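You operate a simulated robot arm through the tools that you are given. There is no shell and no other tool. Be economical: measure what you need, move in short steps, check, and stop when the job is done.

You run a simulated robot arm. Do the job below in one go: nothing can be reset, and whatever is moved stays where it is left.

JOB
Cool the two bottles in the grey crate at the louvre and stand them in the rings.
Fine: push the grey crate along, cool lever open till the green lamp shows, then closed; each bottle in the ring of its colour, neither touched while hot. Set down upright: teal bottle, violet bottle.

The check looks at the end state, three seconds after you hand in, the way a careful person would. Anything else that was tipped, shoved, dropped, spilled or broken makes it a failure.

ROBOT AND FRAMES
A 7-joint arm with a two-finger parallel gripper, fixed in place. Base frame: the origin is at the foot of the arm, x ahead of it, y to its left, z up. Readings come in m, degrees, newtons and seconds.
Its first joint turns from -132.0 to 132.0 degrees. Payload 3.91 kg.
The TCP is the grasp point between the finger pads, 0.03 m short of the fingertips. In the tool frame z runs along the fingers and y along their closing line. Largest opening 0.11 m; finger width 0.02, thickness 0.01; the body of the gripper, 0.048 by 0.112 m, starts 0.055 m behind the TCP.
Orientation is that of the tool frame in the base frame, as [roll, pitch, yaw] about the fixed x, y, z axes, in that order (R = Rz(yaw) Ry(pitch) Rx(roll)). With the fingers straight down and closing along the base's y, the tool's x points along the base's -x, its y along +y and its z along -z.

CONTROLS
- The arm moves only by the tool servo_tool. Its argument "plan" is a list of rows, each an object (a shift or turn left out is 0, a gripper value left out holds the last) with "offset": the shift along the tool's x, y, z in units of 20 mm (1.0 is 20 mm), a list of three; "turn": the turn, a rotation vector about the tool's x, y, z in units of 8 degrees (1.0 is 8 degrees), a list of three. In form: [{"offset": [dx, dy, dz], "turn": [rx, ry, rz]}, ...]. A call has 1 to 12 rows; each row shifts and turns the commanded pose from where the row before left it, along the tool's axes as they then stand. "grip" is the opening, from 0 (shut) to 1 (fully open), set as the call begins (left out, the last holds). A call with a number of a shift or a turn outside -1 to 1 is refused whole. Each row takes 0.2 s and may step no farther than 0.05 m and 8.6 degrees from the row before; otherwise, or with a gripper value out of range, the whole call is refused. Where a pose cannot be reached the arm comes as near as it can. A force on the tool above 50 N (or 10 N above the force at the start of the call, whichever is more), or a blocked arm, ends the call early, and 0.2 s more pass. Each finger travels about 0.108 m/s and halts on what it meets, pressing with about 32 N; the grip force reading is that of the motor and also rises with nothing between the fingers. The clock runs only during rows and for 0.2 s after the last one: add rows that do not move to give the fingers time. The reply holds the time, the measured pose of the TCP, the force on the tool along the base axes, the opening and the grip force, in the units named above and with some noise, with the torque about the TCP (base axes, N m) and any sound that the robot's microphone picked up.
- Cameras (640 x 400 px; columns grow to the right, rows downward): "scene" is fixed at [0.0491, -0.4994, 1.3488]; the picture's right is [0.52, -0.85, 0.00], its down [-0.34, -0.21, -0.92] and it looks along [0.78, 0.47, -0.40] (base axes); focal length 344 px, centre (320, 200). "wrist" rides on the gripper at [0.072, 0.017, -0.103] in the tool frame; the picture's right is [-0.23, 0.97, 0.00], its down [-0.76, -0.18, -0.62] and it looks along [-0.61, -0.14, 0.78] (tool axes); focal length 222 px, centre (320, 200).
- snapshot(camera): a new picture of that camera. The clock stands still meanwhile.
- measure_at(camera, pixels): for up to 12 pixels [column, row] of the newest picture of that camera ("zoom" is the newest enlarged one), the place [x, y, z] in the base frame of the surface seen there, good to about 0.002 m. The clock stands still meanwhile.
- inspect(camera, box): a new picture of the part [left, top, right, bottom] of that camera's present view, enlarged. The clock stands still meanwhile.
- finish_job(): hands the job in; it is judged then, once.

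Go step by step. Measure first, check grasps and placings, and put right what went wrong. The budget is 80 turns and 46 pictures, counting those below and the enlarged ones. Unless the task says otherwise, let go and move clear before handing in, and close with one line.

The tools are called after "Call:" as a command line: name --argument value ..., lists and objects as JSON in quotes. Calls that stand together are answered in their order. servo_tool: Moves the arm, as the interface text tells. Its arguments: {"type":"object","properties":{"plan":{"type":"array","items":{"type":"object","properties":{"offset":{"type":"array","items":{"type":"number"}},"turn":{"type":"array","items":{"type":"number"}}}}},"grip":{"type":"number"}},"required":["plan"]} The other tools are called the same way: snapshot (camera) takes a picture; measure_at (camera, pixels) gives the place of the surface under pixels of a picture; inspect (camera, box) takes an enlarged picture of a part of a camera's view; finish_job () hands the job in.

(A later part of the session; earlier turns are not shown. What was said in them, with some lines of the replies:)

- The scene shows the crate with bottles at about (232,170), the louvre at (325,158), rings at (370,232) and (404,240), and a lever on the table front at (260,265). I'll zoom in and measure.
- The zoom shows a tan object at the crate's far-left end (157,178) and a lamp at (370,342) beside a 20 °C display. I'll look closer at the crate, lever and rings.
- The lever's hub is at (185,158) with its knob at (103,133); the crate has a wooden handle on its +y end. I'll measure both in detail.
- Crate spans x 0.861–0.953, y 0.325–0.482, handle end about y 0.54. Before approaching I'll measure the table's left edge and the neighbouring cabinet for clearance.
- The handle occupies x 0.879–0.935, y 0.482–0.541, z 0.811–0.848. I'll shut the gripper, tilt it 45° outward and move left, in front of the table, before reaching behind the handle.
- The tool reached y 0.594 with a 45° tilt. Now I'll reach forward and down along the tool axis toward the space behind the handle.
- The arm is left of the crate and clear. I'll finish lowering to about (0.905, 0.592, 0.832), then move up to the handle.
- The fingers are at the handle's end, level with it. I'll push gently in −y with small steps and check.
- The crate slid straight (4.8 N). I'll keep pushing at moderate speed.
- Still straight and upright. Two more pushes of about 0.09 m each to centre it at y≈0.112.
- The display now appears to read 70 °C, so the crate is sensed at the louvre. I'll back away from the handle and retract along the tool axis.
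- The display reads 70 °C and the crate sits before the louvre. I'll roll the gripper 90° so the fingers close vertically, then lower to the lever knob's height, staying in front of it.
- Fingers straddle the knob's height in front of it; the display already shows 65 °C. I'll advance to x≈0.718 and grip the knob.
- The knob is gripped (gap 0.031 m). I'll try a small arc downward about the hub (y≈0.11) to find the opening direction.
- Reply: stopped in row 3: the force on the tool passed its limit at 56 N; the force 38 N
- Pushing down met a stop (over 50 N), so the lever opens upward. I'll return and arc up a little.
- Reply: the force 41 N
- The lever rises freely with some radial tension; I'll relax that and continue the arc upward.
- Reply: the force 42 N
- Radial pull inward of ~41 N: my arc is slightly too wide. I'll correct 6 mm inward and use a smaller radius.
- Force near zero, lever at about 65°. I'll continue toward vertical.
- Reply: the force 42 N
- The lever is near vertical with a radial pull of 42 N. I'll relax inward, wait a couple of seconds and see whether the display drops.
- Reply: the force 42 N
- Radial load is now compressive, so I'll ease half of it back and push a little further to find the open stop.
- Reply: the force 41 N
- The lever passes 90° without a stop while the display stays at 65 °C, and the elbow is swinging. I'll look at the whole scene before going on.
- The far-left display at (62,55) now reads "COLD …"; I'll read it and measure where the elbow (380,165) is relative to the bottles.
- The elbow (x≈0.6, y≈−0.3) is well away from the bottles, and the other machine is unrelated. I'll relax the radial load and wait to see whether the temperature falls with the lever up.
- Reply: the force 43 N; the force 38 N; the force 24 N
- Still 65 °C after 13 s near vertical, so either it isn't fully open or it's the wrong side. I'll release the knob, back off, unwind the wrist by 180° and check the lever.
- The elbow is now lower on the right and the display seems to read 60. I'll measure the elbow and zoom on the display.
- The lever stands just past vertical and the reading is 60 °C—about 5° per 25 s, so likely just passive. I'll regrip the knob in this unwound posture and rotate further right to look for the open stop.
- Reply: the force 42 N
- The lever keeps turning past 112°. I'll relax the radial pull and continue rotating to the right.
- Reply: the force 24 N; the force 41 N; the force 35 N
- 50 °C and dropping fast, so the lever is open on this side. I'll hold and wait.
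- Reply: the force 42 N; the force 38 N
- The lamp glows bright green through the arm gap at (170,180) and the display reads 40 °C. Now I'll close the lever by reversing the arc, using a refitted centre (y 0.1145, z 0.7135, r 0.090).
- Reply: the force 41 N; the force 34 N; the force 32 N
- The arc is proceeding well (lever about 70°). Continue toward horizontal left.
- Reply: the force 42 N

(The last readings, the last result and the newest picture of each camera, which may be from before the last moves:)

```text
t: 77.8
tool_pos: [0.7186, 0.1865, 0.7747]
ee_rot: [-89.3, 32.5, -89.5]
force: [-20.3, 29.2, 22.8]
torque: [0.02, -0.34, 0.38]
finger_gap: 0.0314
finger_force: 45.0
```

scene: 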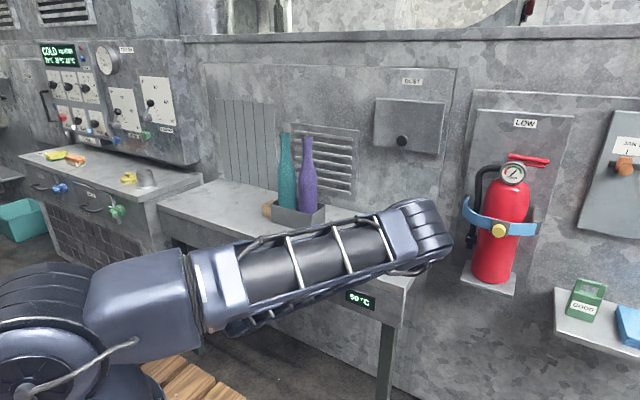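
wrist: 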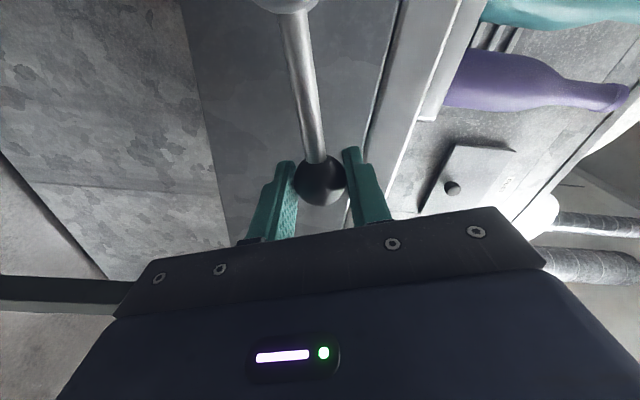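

Call:
servo_tool --plan '[{"offset": [-0.2, 0, -0.05]}, {"offset": [-0.01, 0.63, 0], "turn": [0, 0, -1]}, {"offset": [-0.01, 0.63, 0], "turn": [0, 0, -1]}, {"offset": [-0.01, 0.63, 0], "turn": [0, 0, -1]}, {}]'

```text
t: 79.0
tool_pos: [0.7177, 0.2049, 0.7421]
ee_rot: [-89.5, 8.3, -90.1]
force: [26.2, -2.3, 0.8]
torque: [-0.19, 0.04, -0.3]
finger_gap: 0.0313
finger_force: 45.8
```

About 18 mm of travel left to the original closed position; I'll finish and press lightly on the stop.

Call:
servo_tool --plan '[{"offset": [0, 0.5, 0.05], "turn": [0, 0, -0.75]}, {"offset": [0, 0.45, 0.03], "turn": [0, 0, -0.5]}, {"offset": [0, 0.1, 0]}, {}]'

Call:
snapshot --camera "scene"

```text
t: 80.0
tool_pos: [0.7198, 0.2068, 0.7196]
ee_rot: [-89.5, -1.6, -89.9]
force: [-4.9, 8.5, 2.3]
torque: [-0.24, -0.05, 0.2]
finger_gap: 0.0313
finger_force: 45.2
```

```text
12 pictures are left
```

scene: 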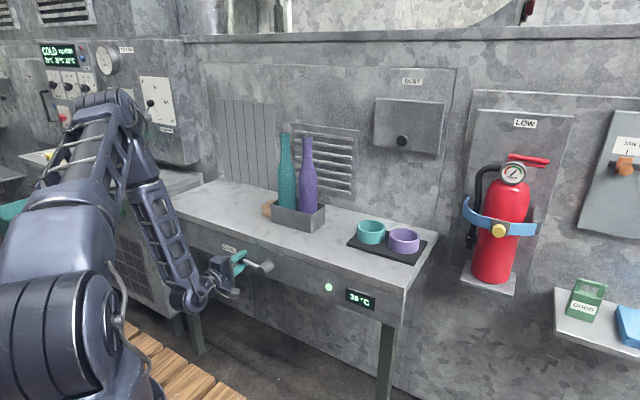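

The lamp at (328,287) is bright green and the display shows about 35 °C. I'll press the lever a touch further to be sure it's against its closed stop, then release and back off.

Call:
servo_tool --plan '[{"offset": [0, 0.2, 0], "turn": [0, 0, -0.2]}, {}]'

Call:
servo_tool --grip 0.6 --plan '[{}, {}, {"offset": [0, 0, -0.75]}, {"offset": [0, 0, -0.75]}, {"offset": [0, 0, -0.75]}, {"offset": [0, 0, -0.75]}, {"offset": [0, 0, -0.5]}]'

Call:
inspect --camera "scene" --box '[200, 190, 400, 320]'

```text
t: 80.7
tool_pos: [0.7197, 0.2076, 0.7167]
ee_rot: [-89.6, -3.2, -89.9]
force: [-23.1, 8.3, 2.7]
torque: [-0.35, -0.14, 0.33]
finger_gap: 0.0315
finger_force: 45.0
```

```text
t: 82.2
tool_pos: [0.6505, 0.2072, 0.7169]
ee_rot: [-89.6, -3.2, -90.0]
force: [0.7, -0.6, 0.4]
torque: [-0.01, 0.01, -0.01]
finger_gap: 0.066
finger_force: 0.1
```

```text
3.08 times, centred on (300, 255) of scene
```

zoom: 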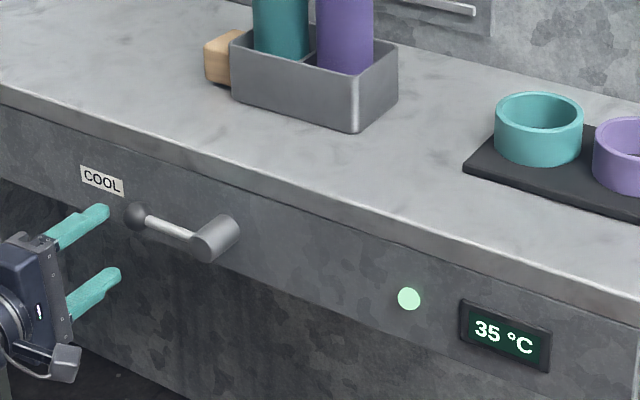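

The lamp is green at 35 °C and the lever looks back at its start. I'll measure the knob to confirm.

Call:
measure_at --camera "zoom" --pixels '[[137, 216], [152, 224], [190, 236], [215, 240], [408, 298], [352, 62], [236, 42], [396, 46]]'

```text
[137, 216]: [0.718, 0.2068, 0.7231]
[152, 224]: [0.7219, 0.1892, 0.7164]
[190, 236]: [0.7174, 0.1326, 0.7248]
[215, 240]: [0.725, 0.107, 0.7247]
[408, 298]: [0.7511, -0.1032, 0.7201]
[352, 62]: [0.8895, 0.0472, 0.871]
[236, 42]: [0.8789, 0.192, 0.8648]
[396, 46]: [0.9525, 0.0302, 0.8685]
```

The knob is back exactly where it started, so the lever is closed. Now I'll unwind the wrist, raise, and turn the tool to point straight down.

Call:
servo_tool --plan '[{"turn": [0, 0, 1]}, {"turn": [0, 0, 1]}, {"turn": [0, 0, 1]}, {"turn": [0, 0, 1]}, {"turn": [0, 0, 1]}, {"turn": [0, 0, 1]}, {"turn": [0, 0, 1]}, {"turn": [0, 0, 1]}, {"turn": [0, 0, 1]}, {"turn": [0, 0, 1]}, {"turn": [0, 0, 1]}, {"turn": [0, 0, 0.65]}]'

Call:
servo_tool --plan '[{"offset": [-1, 0, 0]}, {"offset": [-1, 0, 0]}, {"offset": [-1, 0, 0]}, {"offset": [-1, 0, 0]}, {"offset": [-1, 0, 0]}, {"offset": [-1, 0, 0]}, {"offset": [-1, 0, 0]}, {"offset": [-1, 0, 0]}, {"offset": [-1, 0, 0]}, {"offset": [-1, 0, 0]}, {"offset": [-1, 0, 0]}, {"offset": [-1, 0, 0]}]'

Call:
servo_tool --plan '[{"offset": [-1, 0, 0]}, {"offset": [-1, 0, 0]}, {"offset": [-1, 0, 0]}, {"offset": [-1, 0, 0]}, {"offset": [-1, 0, 0]}, {"offset": [-1, 0, 0]}, {"offset": [-1, 0, 0]}, {"offset": [-1, 0, 0]}, {"offset": [-1, 0, 0]}, {"offset": [-1, 0, 0]}, {"offset": [-1, 0, 0]}, {"offset": [-1, 0, 0]}]'

Call:
servo_tool --plan '[{"turn": [0, 1, 0]}, {"turn": [0, 1, 0]}, {"turn": [0, 1, 0]}, {"turn": [0, 1, 0]}, {"turn": [0, 1, 0]}, {"turn": [0, 1, 0]}, {"turn": [0, 1, 0]}, {"turn": [0, 1, 0]}, {"turn": [0, 1, 0]}, {"turn": [0, 1, 0]}, {"turn": [0, 1, 0]}, {"turn": [0, 0.25, 0]}]'

Call:
snapshot --camera "scene"

```text
t: 84.8
tool_pos: [0.6502, 0.206, 0.7154]
ee_rot: [15.2, 89.5, 15.3]
force: [-0.6, 0.4, -0.3]
torque: [0.01, -0.01, -0.02]
finger_gap: 0.0661
finger_force: 0.0
```

```text
t: 87.5
tool_pos: [0.6488, 0.2063, 0.9556]
ee_rot: [-2.3, 89.5, -2.2]
force: [-0.5, 0.2, -0.2]
torque: [0.0, -0.03, -0.04]
finger_gap: 0.066
finger_force: 0.0
```

```text
t: 90.0
tool_pos: [0.6471, 0.208, 1.197]
ee_rot: [-2.2, 89.5, -2.0]
force: [-0.3, 0.9, -0.4]
torque: [-0.04, -0.04, -0.04]
finger_gap: 0.0659
finger_force: 0.0
```

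```text
t: 92.7
tool_pos: [0.6478, 0.2142, 1.1738]
ee_rot: [-177.9, 4.8, -179.5]
force: [-0.2, 0.1, 0.4]
torque: [-0.07, -0.02, 0.01]
finger_gap: 0.0659
finger_force: 0.1
out of reach, approached as far as the arm can: row 10
```

```text
10 pictures are left
```

scene: 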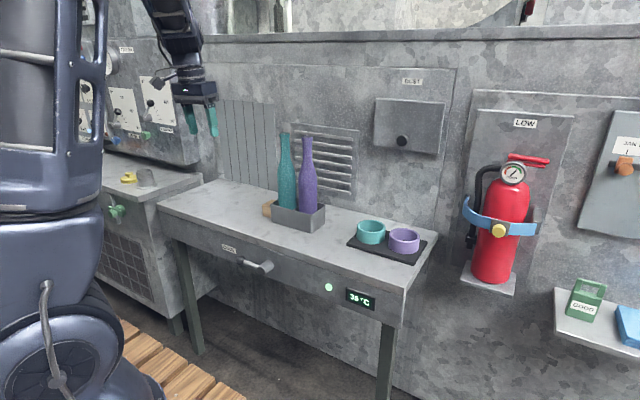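

The tool is nearly vertical (it hit a reach limit at that height). I'll lower slightly to regain the pose, and zoom on the bottles to measure the necks.

Call:
servo_tool --plan '[{"offset": [0, 0, 0.5]}, {"offset": [0, 0, 0.5]}, {}]'

Call:
inspect --camera "scene" --box '[250, 120, 340, 240]'

```text
t: 93.5
tool_pos: [0.6491, 0.2148, 1.1536]
ee_rot: [-177.8, 4.9, -179.7]
force: [-0.3, -0.2, 0.0]
torque: [-0.01, -0.01, -0.01]
finger_gap: 0.066
finger_force: 0.0
```

```text
3.33 times, centred on (295, 180) of scene
```

zoom: 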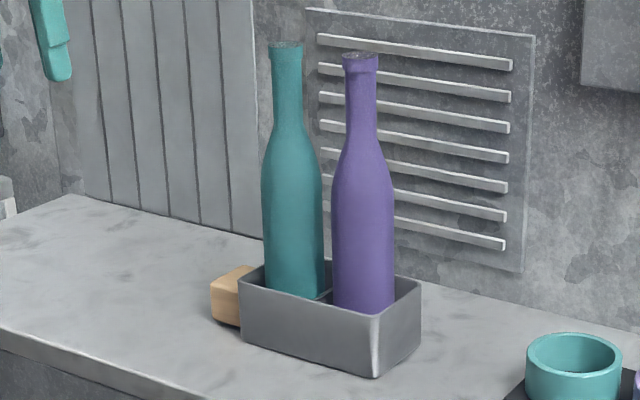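

Call:
measure_at --camera "zoom" --pixels '[[288, 80], [272, 80], [303, 80], [286, 44], [362, 90], [348, 90], [376, 90], [360, 56], [293, 220], [265, 220], [321, 220], [363, 230]]'

```text
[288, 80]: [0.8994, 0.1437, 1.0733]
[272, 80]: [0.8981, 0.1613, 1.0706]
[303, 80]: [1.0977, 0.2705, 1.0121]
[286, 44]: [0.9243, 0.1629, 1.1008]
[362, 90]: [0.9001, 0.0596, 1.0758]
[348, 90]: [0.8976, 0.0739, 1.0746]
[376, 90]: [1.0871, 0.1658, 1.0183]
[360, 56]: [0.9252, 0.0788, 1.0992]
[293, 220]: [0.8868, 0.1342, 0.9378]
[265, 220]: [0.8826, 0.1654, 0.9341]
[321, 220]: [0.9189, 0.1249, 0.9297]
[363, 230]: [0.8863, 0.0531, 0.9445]
```

Necks: teal centre ≈ (0.911, 0.153), violet ≈ (0.9125, 0.068), radius ≈ 0.015. I'll straighten the tool and hover over the teal bottle at z≈1.15.

Call:
servo_tool --plan '[{"turn": [-0.275, 0.61, 0]}, {}]'

Call:
servo_tool --plan '[{"offset": [-1, -0.28, 0]}, {"offset": [-1, -0.28, 0]}, {"offset": [-1, -0.28, 0]}, {"offset": [-1, -0.28, 0]}, {"offset": [-1, -0.28, 0]}, {"offset": [-1, -0.28, 0]}, {"offset": [-1, -0.28, 0]}, {"offset": [-1, -0.28, 0]}, {"offset": [-1, -0.28, 0]}, {"offset": [-1, -0.28, 0]}, {"offset": [-1, -0.28, 0]}, {}]'

```text
t: 94.0
tool_pos: [0.6488, 0.2134, 1.1537]
ee_rot: [-180.0, 0.1, -179.7]
force: [-0.2, 0.3, 1.0]
torque: [0.04, -0.02, -0.02]
finger_gap: 0.0661
finger_force: 0.1
```

```text
t: 96.7
tool_pos: [0.8695, 0.1536, 1.1535]
ee_rot: [179.9, 0.1, -179.7]
force: [-1.0, 1.2, -1.0]
torque: [0.02, -0.02, -0.01]
finger_gap: 0.066
finger_force: 0.1
```

Vertical and level. Move over the teal neck, then look before lowering.

Call:
servo_tool --plan '[{"offset": [-1, -0.03, 0]}, {"offset": [-1, 0, 0]}, {"offset": [-0.07, 0, 0]}, {}]'

Call:
snapshot --camera "wrist"

```text
t: 97.7
tool_pos: [0.9126, 0.1531, 1.1527]
ee_rot: [179.9, 0.0, -179.7]
force: [0.7, -0.7, -0.4]
torque: [-0.01, 0.01, 0.0]
finger_gap: 0.0659
finger_force: 0.0
```

```text
8 pictures are left
```

wrist: 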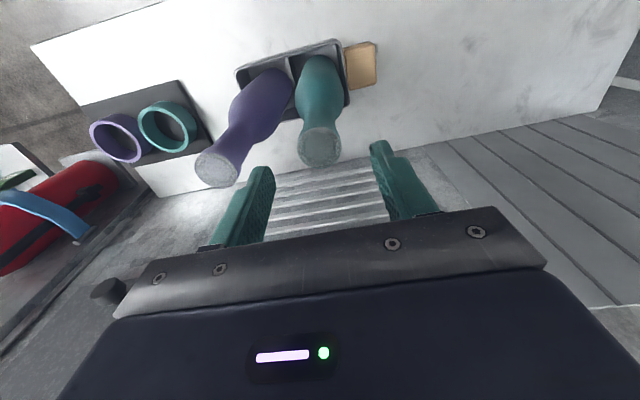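

The wrist view shows the teal mouth at (319,147) between the fingers' plane. I'll verify mouth and ring positions from this top view.

Call:
measure_at --camera "wrist" --pixels '[[319, 147], [302, 147], [337, 147], [320, 163], [218, 170], [200, 170], [236, 170], [167, 128], [117, 138], [141, 122], [193, 133], [91, 132]]'

```text
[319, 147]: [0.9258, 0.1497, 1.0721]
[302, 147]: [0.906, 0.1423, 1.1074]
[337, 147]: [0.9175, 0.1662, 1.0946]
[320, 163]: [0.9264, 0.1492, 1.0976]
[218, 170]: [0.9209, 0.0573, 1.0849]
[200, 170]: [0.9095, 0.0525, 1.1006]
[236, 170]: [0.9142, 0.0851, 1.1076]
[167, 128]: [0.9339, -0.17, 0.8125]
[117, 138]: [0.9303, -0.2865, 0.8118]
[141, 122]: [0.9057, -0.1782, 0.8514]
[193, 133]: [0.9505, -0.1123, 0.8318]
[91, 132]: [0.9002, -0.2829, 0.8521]
```

Consistent with teal at y≈0.154. Lower to z≈1.063 and close.

Call:
servo_tool --plan '[{"offset": [0, 0, 0.9]}, {"offset": [0, 0, 0.9]}, {"offset": [0, 0, 0.9]}, {"offset": [0, 0, 0.9]}, {"offset": [0.05, 0, 0.88]}, {}]'

Call:
servo_tool --grip 0 --plan '[{}, {}, {}]'

```text
t: 99.0
tool_pos: [0.909, 0.1515, 1.0645]
ee_rot: [179.9, 0.1, -179.7]
force: [-0.1, -0.1, 0.9]
torque: [-0.02, 0.0, -0.01]
finger_gap: 0.0659
finger_force: 0.1
```

```text
t: 99.8
tool_pos: [0.9096, 0.1516, 1.0649]
ee_rot: [179.9, 0.0, -179.7]
force: [-0.5, 0.3, -0.5]
torque: [0.0, 0.04, -0.01]
finger_gap: 0.0311
finger_force: 32.1
```

Neck gripped (gap 0.031). Lift straight up 90 mm.

Call:
servo_tool --plan '[{"offset": [0, 0, -0.2]}, {"offset": [0, 0, -0.4]}, {"offset": [0, 0, -0.5]}, {"offset": [0, 0, -0.6]}, {"offset": [0, 0, -0.6]}, {"offset": [0, 0, -0.6]}, {"offset": [0, 0, -0.6]}, {"offset": [0, 0, -0.5]}, {"offset": [0, 0, -0.3]}, {"offset": [0, 0, -0.3]}, {}]'

Call:
inspect --camera "scene" --box '[230, 100, 450, 270]'

```text
t: 102.2
tool_pos: [0.9117, 0.1512, 1.157]
ee_rot: [180.0, -0.1, -179.7]
force: [-0.5, 0.4, -4.2]
torque: [0.07, 0.02, -0.01]
finger_gap: 0.0313
finger_force: 31.8
```

```text
2.35 times, centred on (340, 185) of scene
```

zoom: 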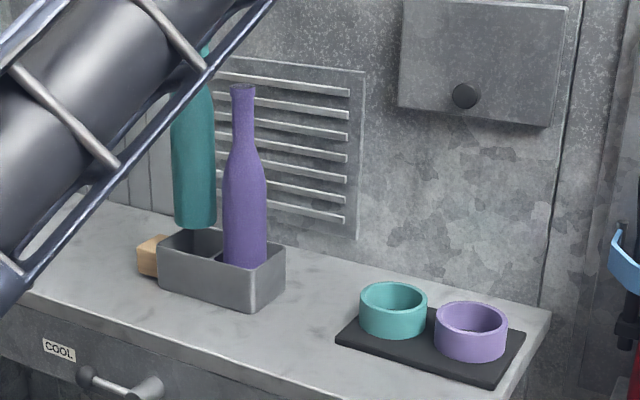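

Teal hangs upright and clear. I'll carry it around in front of the violet bottle and on to the teal ring.

Call:
servo_tool --plan '[{"offset": [0.3, 0, 0]}, {"offset": [0.6, 0, 0]}, {"offset": [0.8, 0, 0]}, {"offset": [0.8, 0, 0]}, {"offset": [0.8, 0, 0]}, {"offset": [0.8, 0, 0]}, {"offset": [0.6, -0.2, 0]}, {"offset": [0.4, -0.5, 0]}, {"offset": [0.2, -0.7, 0]}, {"offset": [0, -0.8, 0]}, {"offset": [0, -0.8, 0]}, {"offset": [0, -0.8, 0]}]'

Call:
servo_tool --plan '[{"offset": [0, -0.9, 0]}, {"offset": [0, -0.9, 0]}, {"offset": [0, -0.9, 0]}, {"offset": [0, -0.9, 0]}, {"offset": [0, -0.9, 0]}, {"offset": [0, -0.9, 0]}, {"offset": [0, -0.9, 0]}, {"offset": [0, -0.9, 0]}, {"offset": [0, -0.9, 0]}, {"offset": [0, -0.9, 0]}, {"offset": [-0.2, -0.9, 0]}, {"offset": [-0.5, -0.5, 0]}]'

Call:
servo_tool --plan '[{"offset": [-0.8, 0, 0]}, {"offset": [-0.8, 0, 0]}, {"offset": [-0.8, 0, 0]}, {"offset": [-0.8, 0, 0]}, {"offset": [-0.5, 0, 0]}, {"offset": [-0.2, 0, 0]}, {}]'

```text
t: 104.8
tool_pos: [0.8058, 0.0759, 1.1565]
ee_rot: [-180.0, 0.0, -179.7]
force: [0.3, -0.1, -5.0]
torque: [0.02, 0.0, 0.0]
finger_gap: 0.0311
finger_force: 32.4
```

```text
t: 107.5
tool_pos: [0.8202, -0.1325, 1.1565]
ee_rot: [179.9, 0.0, -179.7]
force: [0.2, 0.0, -2.9]
torque: [0.03, 0.02, -0.01]
finger_gap: 0.0314
finger_force: 32.5
```

```text
t: 109.0
tool_pos: [0.8983, -0.1318, 1.1562]
ee_rot: [-180.0, 0.0, -179.7]
force: [0.8, 0.4, -4.0]
torque: [0.0, 0.01, 0.0]
finger_gap: 0.031
finger_force: 32.0
```

Call:
servo_tool --plan '[{"offset": [-0.64, -0.5, 0]}, {"offset": [-0.62, -0.5, 0]}, {}, {}]'

Call:
inspect --camera "scene" --box '[320, 130, 440, 270]'

```text
t: 110.0
tool_pos: [0.9234, -0.1515, 1.1567]
ee_rot: [180.0, 0.0, -179.6]
force: [-0.5, 1.0, -4.8]
torque: [0.02, 0.01, 0.01]
finger_gap: 0.0313
finger_force: 32.3
```

```text
2.86 times, centred on (380, 200) of scene
```

zoom: 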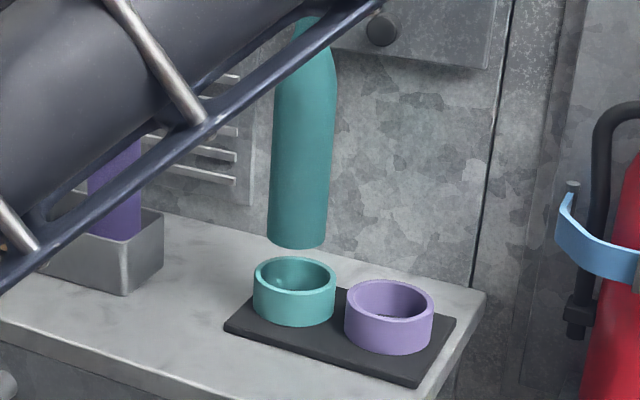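

The bottle hangs above the teal ring (bottom at (297,245), ring at (294,278)). I'll measure both for alignment.

Call:
measure_at --camera "zoom" --pixels '[[297, 225], [269, 225], [325, 225], [303, 100], [278, 100], [329, 100], [297, 244], [255, 273], [335, 277], [294, 258], [291, 290], [294, 320]]'

```text
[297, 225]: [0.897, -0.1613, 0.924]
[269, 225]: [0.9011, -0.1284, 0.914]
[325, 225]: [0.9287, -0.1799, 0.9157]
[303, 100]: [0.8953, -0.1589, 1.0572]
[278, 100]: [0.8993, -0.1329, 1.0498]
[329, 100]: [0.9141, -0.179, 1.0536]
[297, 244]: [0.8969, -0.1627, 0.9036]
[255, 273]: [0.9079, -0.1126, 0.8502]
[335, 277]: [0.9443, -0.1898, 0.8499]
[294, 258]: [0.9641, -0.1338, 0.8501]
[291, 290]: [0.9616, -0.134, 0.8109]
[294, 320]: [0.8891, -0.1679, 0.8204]
```

Bottle centre (0.9226, −0.151) vs ring (0.926, −0.151): shift 3 mm in x and lower, slowly near the end.

Call:
servo_tool --plan '[{"offset": [-0.15, 0, 0.3]}, {"offset": [0, 0, 0.6]}, {"offset": [0, 0, 0.6]}, {"offset": [0, 0, 0.6]}, {"offset": [0, 0, 0.5]}, {"offset": [0, 0, 0.5]}, {"offset": [0, 0, 0.4]}, {"offset": [0, 0, 0.3]}, {"offset": [0, 0, 0.1]}, {}]'

Call:
servo_tool --plan '[{"offset": [0, 0, 0.1]}, {"offset": [0, 0, 0.1]}, {}]'

```text
t: 112.2
tool_pos: [0.9268, -0.1514, 1.0773]
ee_rot: [179.8, 0.0, -179.7]
force: [-0.3, 0.4, -3.6]
torque: [-0.03, 0.01, 0.01]
finger_gap: 0.0313
finger_force: 32.0
```

```text
t: 113.0
tool_pos: [0.9266, -0.151, 1.0728]
ee_rot: [180.0, 0.0, -179.7]
force: [0.3, 0.1, -5.0]
torque: [-0.01, -0.01, 0.0]
finger_gap: 0.031
finger_force: 31.7
```

Call:
servo_tool --plan '[{"offset": [0, 0, 0.1]}, {"offset": [0, 0, 0.05]}, {}]'

Call:
servo_tool --plan '[{"offset": [0, 0, 0.05]}, {"offset": [0, 0, 0.03]}, {}]'

```text
t: 113.8
tool_pos: [0.9265, -0.1496, 1.0707]
ee_rot: [179.9, 0.0, -179.7]
force: [-1.1, 0.2, -1.1]
torque: [-0.05, 0.22, -0.01]
finger_gap: 0.0309
finger_force: 32.3
```

```text
t: 114.7
tool_pos: [0.9267, -0.1494, 1.0707]
ee_rot: [179.9, 0.1, -179.7]
force: [2.0, 1.7, 23.8]
torque: [0.04, -0.1, 0.02]
finger_gap: 0.031
finger_force: 32.2
```

Contact made (24 N, z steady at 1.0707). I'll ease the press, open and rise.

Call:
servo_tool --plan '[{"offset": [0, 0, -0.07]}, {}]'

Call:
servo_tool --grip 0.6 --plan '[{}, {}, {}, {"offset": [0, 0, -0.5]}, {"offset": [0, 0, -0.8]}, {"offset": [0, 0, -0.8]}, {"offset": [0, 0, -0.8]}, {"offset": [0, 0, -0.8]}, {"offset": [0, 0, -0.5]}]'

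Call:
inspect --camera "scene" --box '[250, 110, 440, 270]'

```text
t: 115.2
tool_pos: [0.9261, -0.1518, 1.0707]
ee_rot: [179.8, 0.0, -179.7]
force: [2.5, 1.8, 12.3]
torque: [0.08, -0.32, 0.03]
finger_gap: 0.0309
finger_force: 32.0
```

```text
t: 117.2
tool_pos: [0.9276, -0.1521, 1.1545]
ee_rot: [179.9, 0.0, -179.7]
force: [-0.5, 0.9, -0.7]
torque: [0.0, 0.0, 0.02]
finger_gap: 0.0658
finger_force: 0.1
```

```text
2.50 times, centred on (345, 190) of scene
```

zoom: 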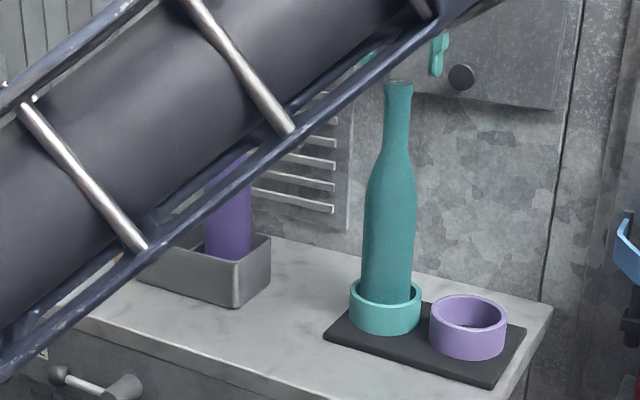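

Teal stands upright in its ring. Next the violet bottle: I'll measure its body at (228,230) to confirm it hasn't moved, and move above it.

Call:
measure_at --camera "zoom" --pixels '[[228, 235], [206, 240], [250, 235], [398, 110], [388, 260], [388, 200]]'

Call:
servo_tool --plan '[{"offset": [0, 0.9, 0]}, {"offset": [0, 0.9, 0]}, {"offset": [0, 0.9, 0]}, {"offset": [0, 0.9, 0]}, {"offset": [0, 0.9, 0]}, {"offset": [0.1, 0.9, 0]}, {"offset": [0.1, 0.9, 0]}, {"offset": [0.2, 0.9, 0]}, {"offset": [0.1, 0.9, 0]}, {"offset": [0.1, 0.9, 0]}, {"offset": [0.1, 0.9, 0]}, {"offset": [0.05, 0.9, 0]}]'

Call:
servo_tool --plan '[{"offset": [0, 0.2, 0]}, {}]'

Call:
snapshot --camera "wrist"

```text
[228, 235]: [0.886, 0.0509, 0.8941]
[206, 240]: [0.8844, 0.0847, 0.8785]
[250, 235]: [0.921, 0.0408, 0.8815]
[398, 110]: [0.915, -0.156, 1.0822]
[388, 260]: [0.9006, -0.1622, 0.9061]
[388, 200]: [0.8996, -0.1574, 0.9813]
```

```text
t: 119.8
tool_pos: [0.9114, 0.0641, 1.1547]
ee_rot: [179.9, 0.0, -179.7]
force: [-0.6, -0.1, -1.2]
torque: [-0.01, 0.03, 0.0]
finger_gap: 0.066
finger_force: 0.2
```

```text
t: 120.5
tool_pos: [0.9116, 0.0683, 1.1543]
ee_rot: [179.9, 0.0, -179.8]
force: [0.6, -0.3, -0.5]
torque: [-0.02, -0.01, -0.03]
finger_gap: 0.0661
finger_force: 0.2
```

```text
4 pictures are left
```

wrist: 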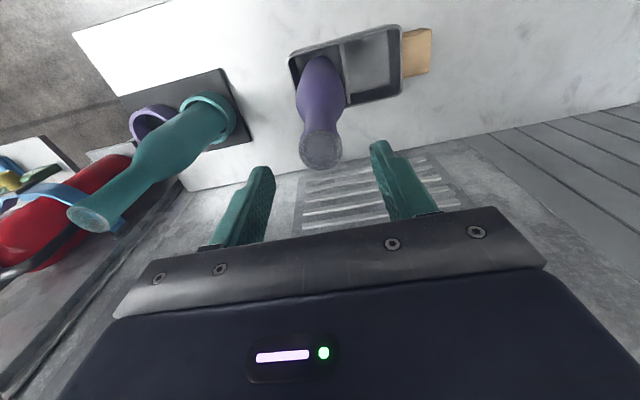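

The violet mouth at (321,147) is aligned just as the teal one was. Lower, grip and lift.

Call:
servo_tool --plan '[{"offset": [0, 0, 0.9]}, {"offset": [0, 0, 0.9]}, {"offset": [0, 0, 0.9]}, {"offset": [0, 0, 0.9]}, {"offset": [0, 0, 0.9]}, {}]'

Call:
servo_tool --grip 0 --plan '[{}, {}, {}]'

Call:
servo_tool --plan '[{"offset": [0, 0, -0.2]}, {"offset": [0, 0, -0.4]}, {"offset": [0, 0, -0.5]}, {"offset": [0, 0, -0.6]}, {"offset": [0, 0, -0.6]}, {"offset": [0, 0, -0.6]}, {"offset": [0, 0, -0.6]}, {"offset": [0, 0, -0.5]}, {"offset": [0, 0, -0.3]}, {"offset": [0, 0, -0.3]}, {}]'

```text
t: 121.8
tool_pos: [0.9091, 0.0682, 1.0655]
ee_rot: [180.0, -0.1, -179.7]
force: [0.4, -0.1, -0.5]
torque: [0.03, 0.04, 0.01]
finger_gap: 0.0662
finger_force: 0.1
```

```text
t: 122.7
tool_pos: [0.9099, 0.0679, 1.0656]
ee_rot: [179.9, 0.0, -179.8]
force: [-0.6, 0.4, -0.5]
torque: [-0.01, 0.04, 0.01]
finger_gap: 0.0309
finger_force: 32.0
```

```text
t: 125.0
tool_pos: [0.909, 0.0685, 1.1558]
ee_rot: [179.9, 0.0, -179.7]
force: [0.6, -0.3, -4.5]
torque: [0.03, 0.02, 0.03]
finger_gap: 0.0311
finger_force: 31.3
```

Violet lifted (4.5 N). Carry it around the front to the violet ring.

Call:
servo_tool --plan '[{"offset": [0.3, 0, 0]}, {"offset": [0.6, 0, 0]}, {"offset": [0.8, 0, 0]}, {"offset": [0.8, -0.1, 0]}, {"offset": [0.8, -0.3, 0]}, {"offset": [0.8, -0.5, 0]}, {"offset": [0.7, -0.7, 0]}, {"offset": [0.4, -0.9, 0]}, {"offset": [0.2, -0.9, 0]}, {"offset": [0, -0.9, 0]}, {"offset": [0, -0.9, 0]}, {"offset": [0, -0.9, 0]}]'

Call:
servo_tool --plan '[{"offset": [0, -0.9, 0]}, {"offset": [0, -0.9, 0]}, {"offset": [0, -0.9, 0]}, {"offset": [0, -0.9, 0]}, {"offset": [0, -0.9, 0]}, {"offset": [0, -0.9, 0]}, {"offset": [0, -0.9, 0]}, {"offset": [0, -0.9, 0]}, {"offset": [0, -0.9, 0]}, {"offset": [0, -0.9, 0]}, {"offset": [0, -0.6, 0]}, {"offset": [0, -0.3, 0]}]'

```text
t: 127.7
tool_pos: [0.8028, -0.0548, 1.1561]
ee_rot: [179.9, 0.0, -179.6]
force: [-0.5, 0.1, -3.6]
torque: [0.0, -0.02, 0.0]
finger_gap: 0.0312
finger_force: 31.9
```

```text
t: 130.2
tool_pos: [0.8032, -0.2516, 1.1558]
ee_rot: [179.9, 0.1, -179.6]
force: [-0.4, -0.2, -3.5]
torque: [-0.01, 0.02, -0.01]
finger_gap: 0.0313
finger_force: 32.3
```

Call:
servo_tool --plan '[{"offset": [-0.4, -0.17, 0]}, {"offset": [-0.8, 0, 0]}, {"offset": [-0.8, 0, 0]}, {"offset": [-0.8, 0, 0]}, {"offset": [-0.8, 0, 0]}, {"offset": [-0.8, 0, 0]}, {"offset": [-0.8, 0, 0]}, {"offset": [-0.6, 0, 0]}, {"offset": [-0.3, 0, 0]}, {}, {}]'

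Call:
inspect --camera "scene" --box '[330, 130, 450, 270]'

```text
t: 132.7
tool_pos: [0.9259, -0.2551, 1.1558]
ee_rot: [179.9, 0.1, -179.6]
force: [0.5, 0.0, -3.7]
torque: [0.02, 0.02, -0.01]
finger_gap: 0.031
finger_force: 32.3
```

```text
2.86 times, centred on (390, 200) of scene
```

zoom: 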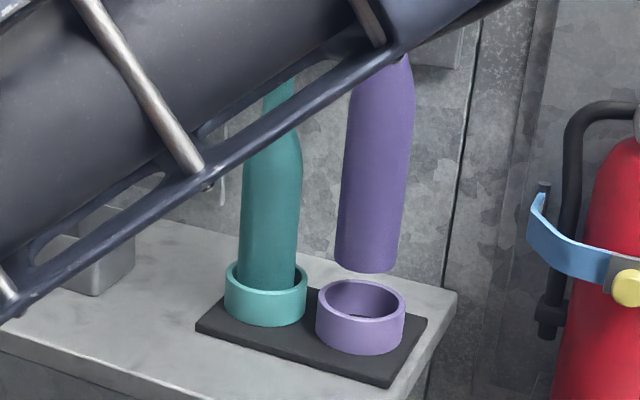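

Call:
measure_at --camera "zoom" --pixels '[[367, 245], [337, 245], [397, 245], [374, 140], [316, 300], [405, 304], [362, 280], [360, 346], [364, 268]]'

```text
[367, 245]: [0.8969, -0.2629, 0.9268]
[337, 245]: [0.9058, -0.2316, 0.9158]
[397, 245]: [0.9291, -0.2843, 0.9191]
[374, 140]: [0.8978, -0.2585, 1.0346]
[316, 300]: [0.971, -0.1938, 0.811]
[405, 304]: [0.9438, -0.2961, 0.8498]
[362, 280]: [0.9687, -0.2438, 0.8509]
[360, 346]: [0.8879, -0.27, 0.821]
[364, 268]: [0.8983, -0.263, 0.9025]
```

Bottle centre ≈ (0.924, −0.255), ring ≈ (0.927, −0.256). Nudge 2.5 mm in x and lower as for teal.

Call:
servo_tool --plan '[{"offset": [-0.13, -0.03, 0.3]}, {"offset": [0, 0, 0.6]}, {"offset": [0, 0, 0.6]}, {"offset": [0, 0, 0.6]}, {"offset": [0, 0, 0.5]}, {"offset": [0, 0, 0.5]}, {"offset": [0, 0, 0.4]}, {"offset": [0, 0, 0.3]}, {"offset": [0, 0, 0.1]}, {}]'

Call:
servo_tool --plan '[{"offset": [0, 0, 0.1]}, {"offset": [0, 0, 0.1]}, {}]'

Call:
servo_tool --plan '[{"offset": [0, 0, 0.08]}, {}]'

```text
t: 134.8
tool_pos: [0.9288, -0.2557, 1.0789]
ee_rot: [180.0, 0.0, -179.8]
force: [-0.2, -0.2, -3.2]
torque: [-0.02, 0.0, -0.03]
finger_gap: 0.0311
finger_force: 31.9
```

```text
t: 135.7
tool_pos: [0.929, -0.2557, 1.0734]
ee_rot: [179.9, 0.0, -179.7]
force: [0.4, 0.0, -3.5]
torque: [0.0, -0.01, 0.0]
finger_gap: 0.0311
finger_force: 32.3
```

```text
t: 136.2
tool_pos: [0.9285, -0.2547, 1.073]
ee_rot: [179.9, 0.0, -179.7]
force: [-0.3, -0.2, -4.0]
torque: [-0.02, 0.0, -0.01]
finger_gap: 0.031
finger_force: 32.3
```

Call:
servo_tool --plan '[{"offset": [0, 0, 0.06]}, {}]'

Call:
servo_tool --plan '[{"offset": [0, 0, 0.05]}, {}]'

```text
t: 136.8
tool_pos: [0.9295, -0.2555, 1.0722]
ee_rot: [179.9, 0.1, -179.6]
force: [-1.4, 0.1, 1.6]
torque: [-0.08, 0.23, -0.03]
finger_gap: 0.0312
finger_force: 31.7
```

```text
t: 137.4
tool_pos: [0.9294, -0.2548, 1.0716]
ee_rot: [179.9, 0.0, -179.8]
force: [-0.7, 0.0, 15.7]
torque: [0.02, 0.09, 0.02]
finger_gap: 0.0312
finger_force: 31.8
```

Violet is seated (16 N, z 1.0716, like teal). Ease, open, rise and back away.

Call:
servo_tool --plan '[{"offset": [0, 0, -0.05]}, {}]'

Call:
servo_tool --grip 0.6 --plan '[{}, {}, {}, {"offset": [0, 0, -0.5]}, {"offset": [0, 0, -0.8]}, {"offset": [0, 0, -0.8]}, {"offset": [0, 0, -0.8]}, {"offset": [0, 0, -0.8]}, {"offset": [0, 0, -0.5]}]'

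Call:
servo_tool --plan '[{"offset": [1, 0, 0]}, {"offset": [1, 0, 0]}, {"offset": [1, 0, 0]}, {"offset": [1, 0, 0]}, {"offset": [1, 0, 0]}, {"offset": [1, 0.5, 0]}, {"offset": [1, 1, 0]}, {"offset": [1, 1, 0]}, {"offset": [1, 1, 0]}, {"offset": [1, 1, 0]}, {"offset": [1, 1, 0]}, {"offset": [0, 1, 0]}]'

Call:
servo_tool --plan '[{"offset": [0, 1, 0]}, {"offset": [0, 1, 0]}, {"offset": [0, 1, 0]}, {"offset": [0, 1, 0]}, {"offset": [0, 1, 0]}, {"offset": [0, 1, 0]}, {"offset": [0, 1, 0]}, {"offset": [0, 1, 0]}, {"offset": [0, 1, 0]}, {"offset": [0, 1, 0]}, {"offset": [0, 1, 0]}, {"offset": [0, 1, 0]}]'

Call:
snapshot --camera "scene"

```text
t: 138.1
tool_pos: [0.9288, -0.2546, 1.0727]
ee_rot: [179.9, 0.0, -179.7]
force: [2.1, 1.3, 7.7]
torque: [0.01, -0.73, 0.06]
finger_gap: 0.0312
finger_force: 32.2
```

```text
t: 140.1
tool_pos: [0.9276, -0.2553, 1.1533]
ee_rot: [180.0, 0.1, -179.7]
force: [0.3, 0.0, -0.3]
torque: [-0.01, 0.0, 0.0]
finger_gap: 0.0658
finger_force: 0.0
```

```text
t: 142.7
tool_pos: [0.707, -0.1249, 1.1557]
ee_rot: [-180.0, 0.0, -179.7]
force: [0.3, 0.1, -0.9]
torque: [-0.02, 0.0, 0.01]
finger_gap: 0.0661
finger_force: 0.1
```

```text
t: 145.2
tool_pos: [0.7067, 0.1139, 1.1563]
ee_rot: [-179.9, -0.1, -179.6]
force: [-0.7, -0.7, -0.3]
torque: [0.04, 0.0, -0.02]
finger_gap: 0.0661
finger_force: 0.1
```

```text
2 pictures are left
```

scene: 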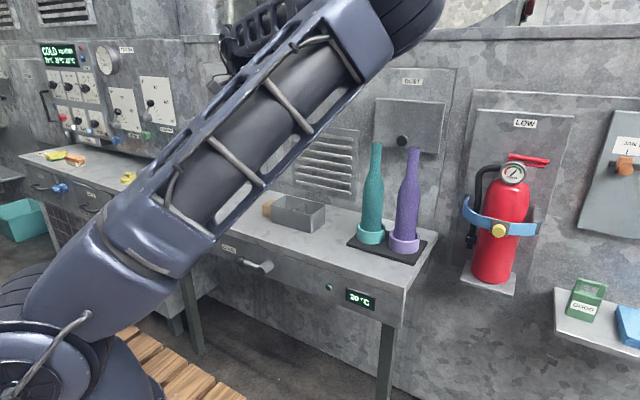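

Both bottles stand upright in the rings of their colours at (372,200) and (405,205). The lever at (260,265) is closed, the crate is in place and the arm is clear, so I'm handing in.

Call:
finish_job

```text
The job is handed in.
```

I handed the job in with both bottles cooled at the louvre, the cool lever closed again, and the teal and violet bottles upright in the rings of their colours.
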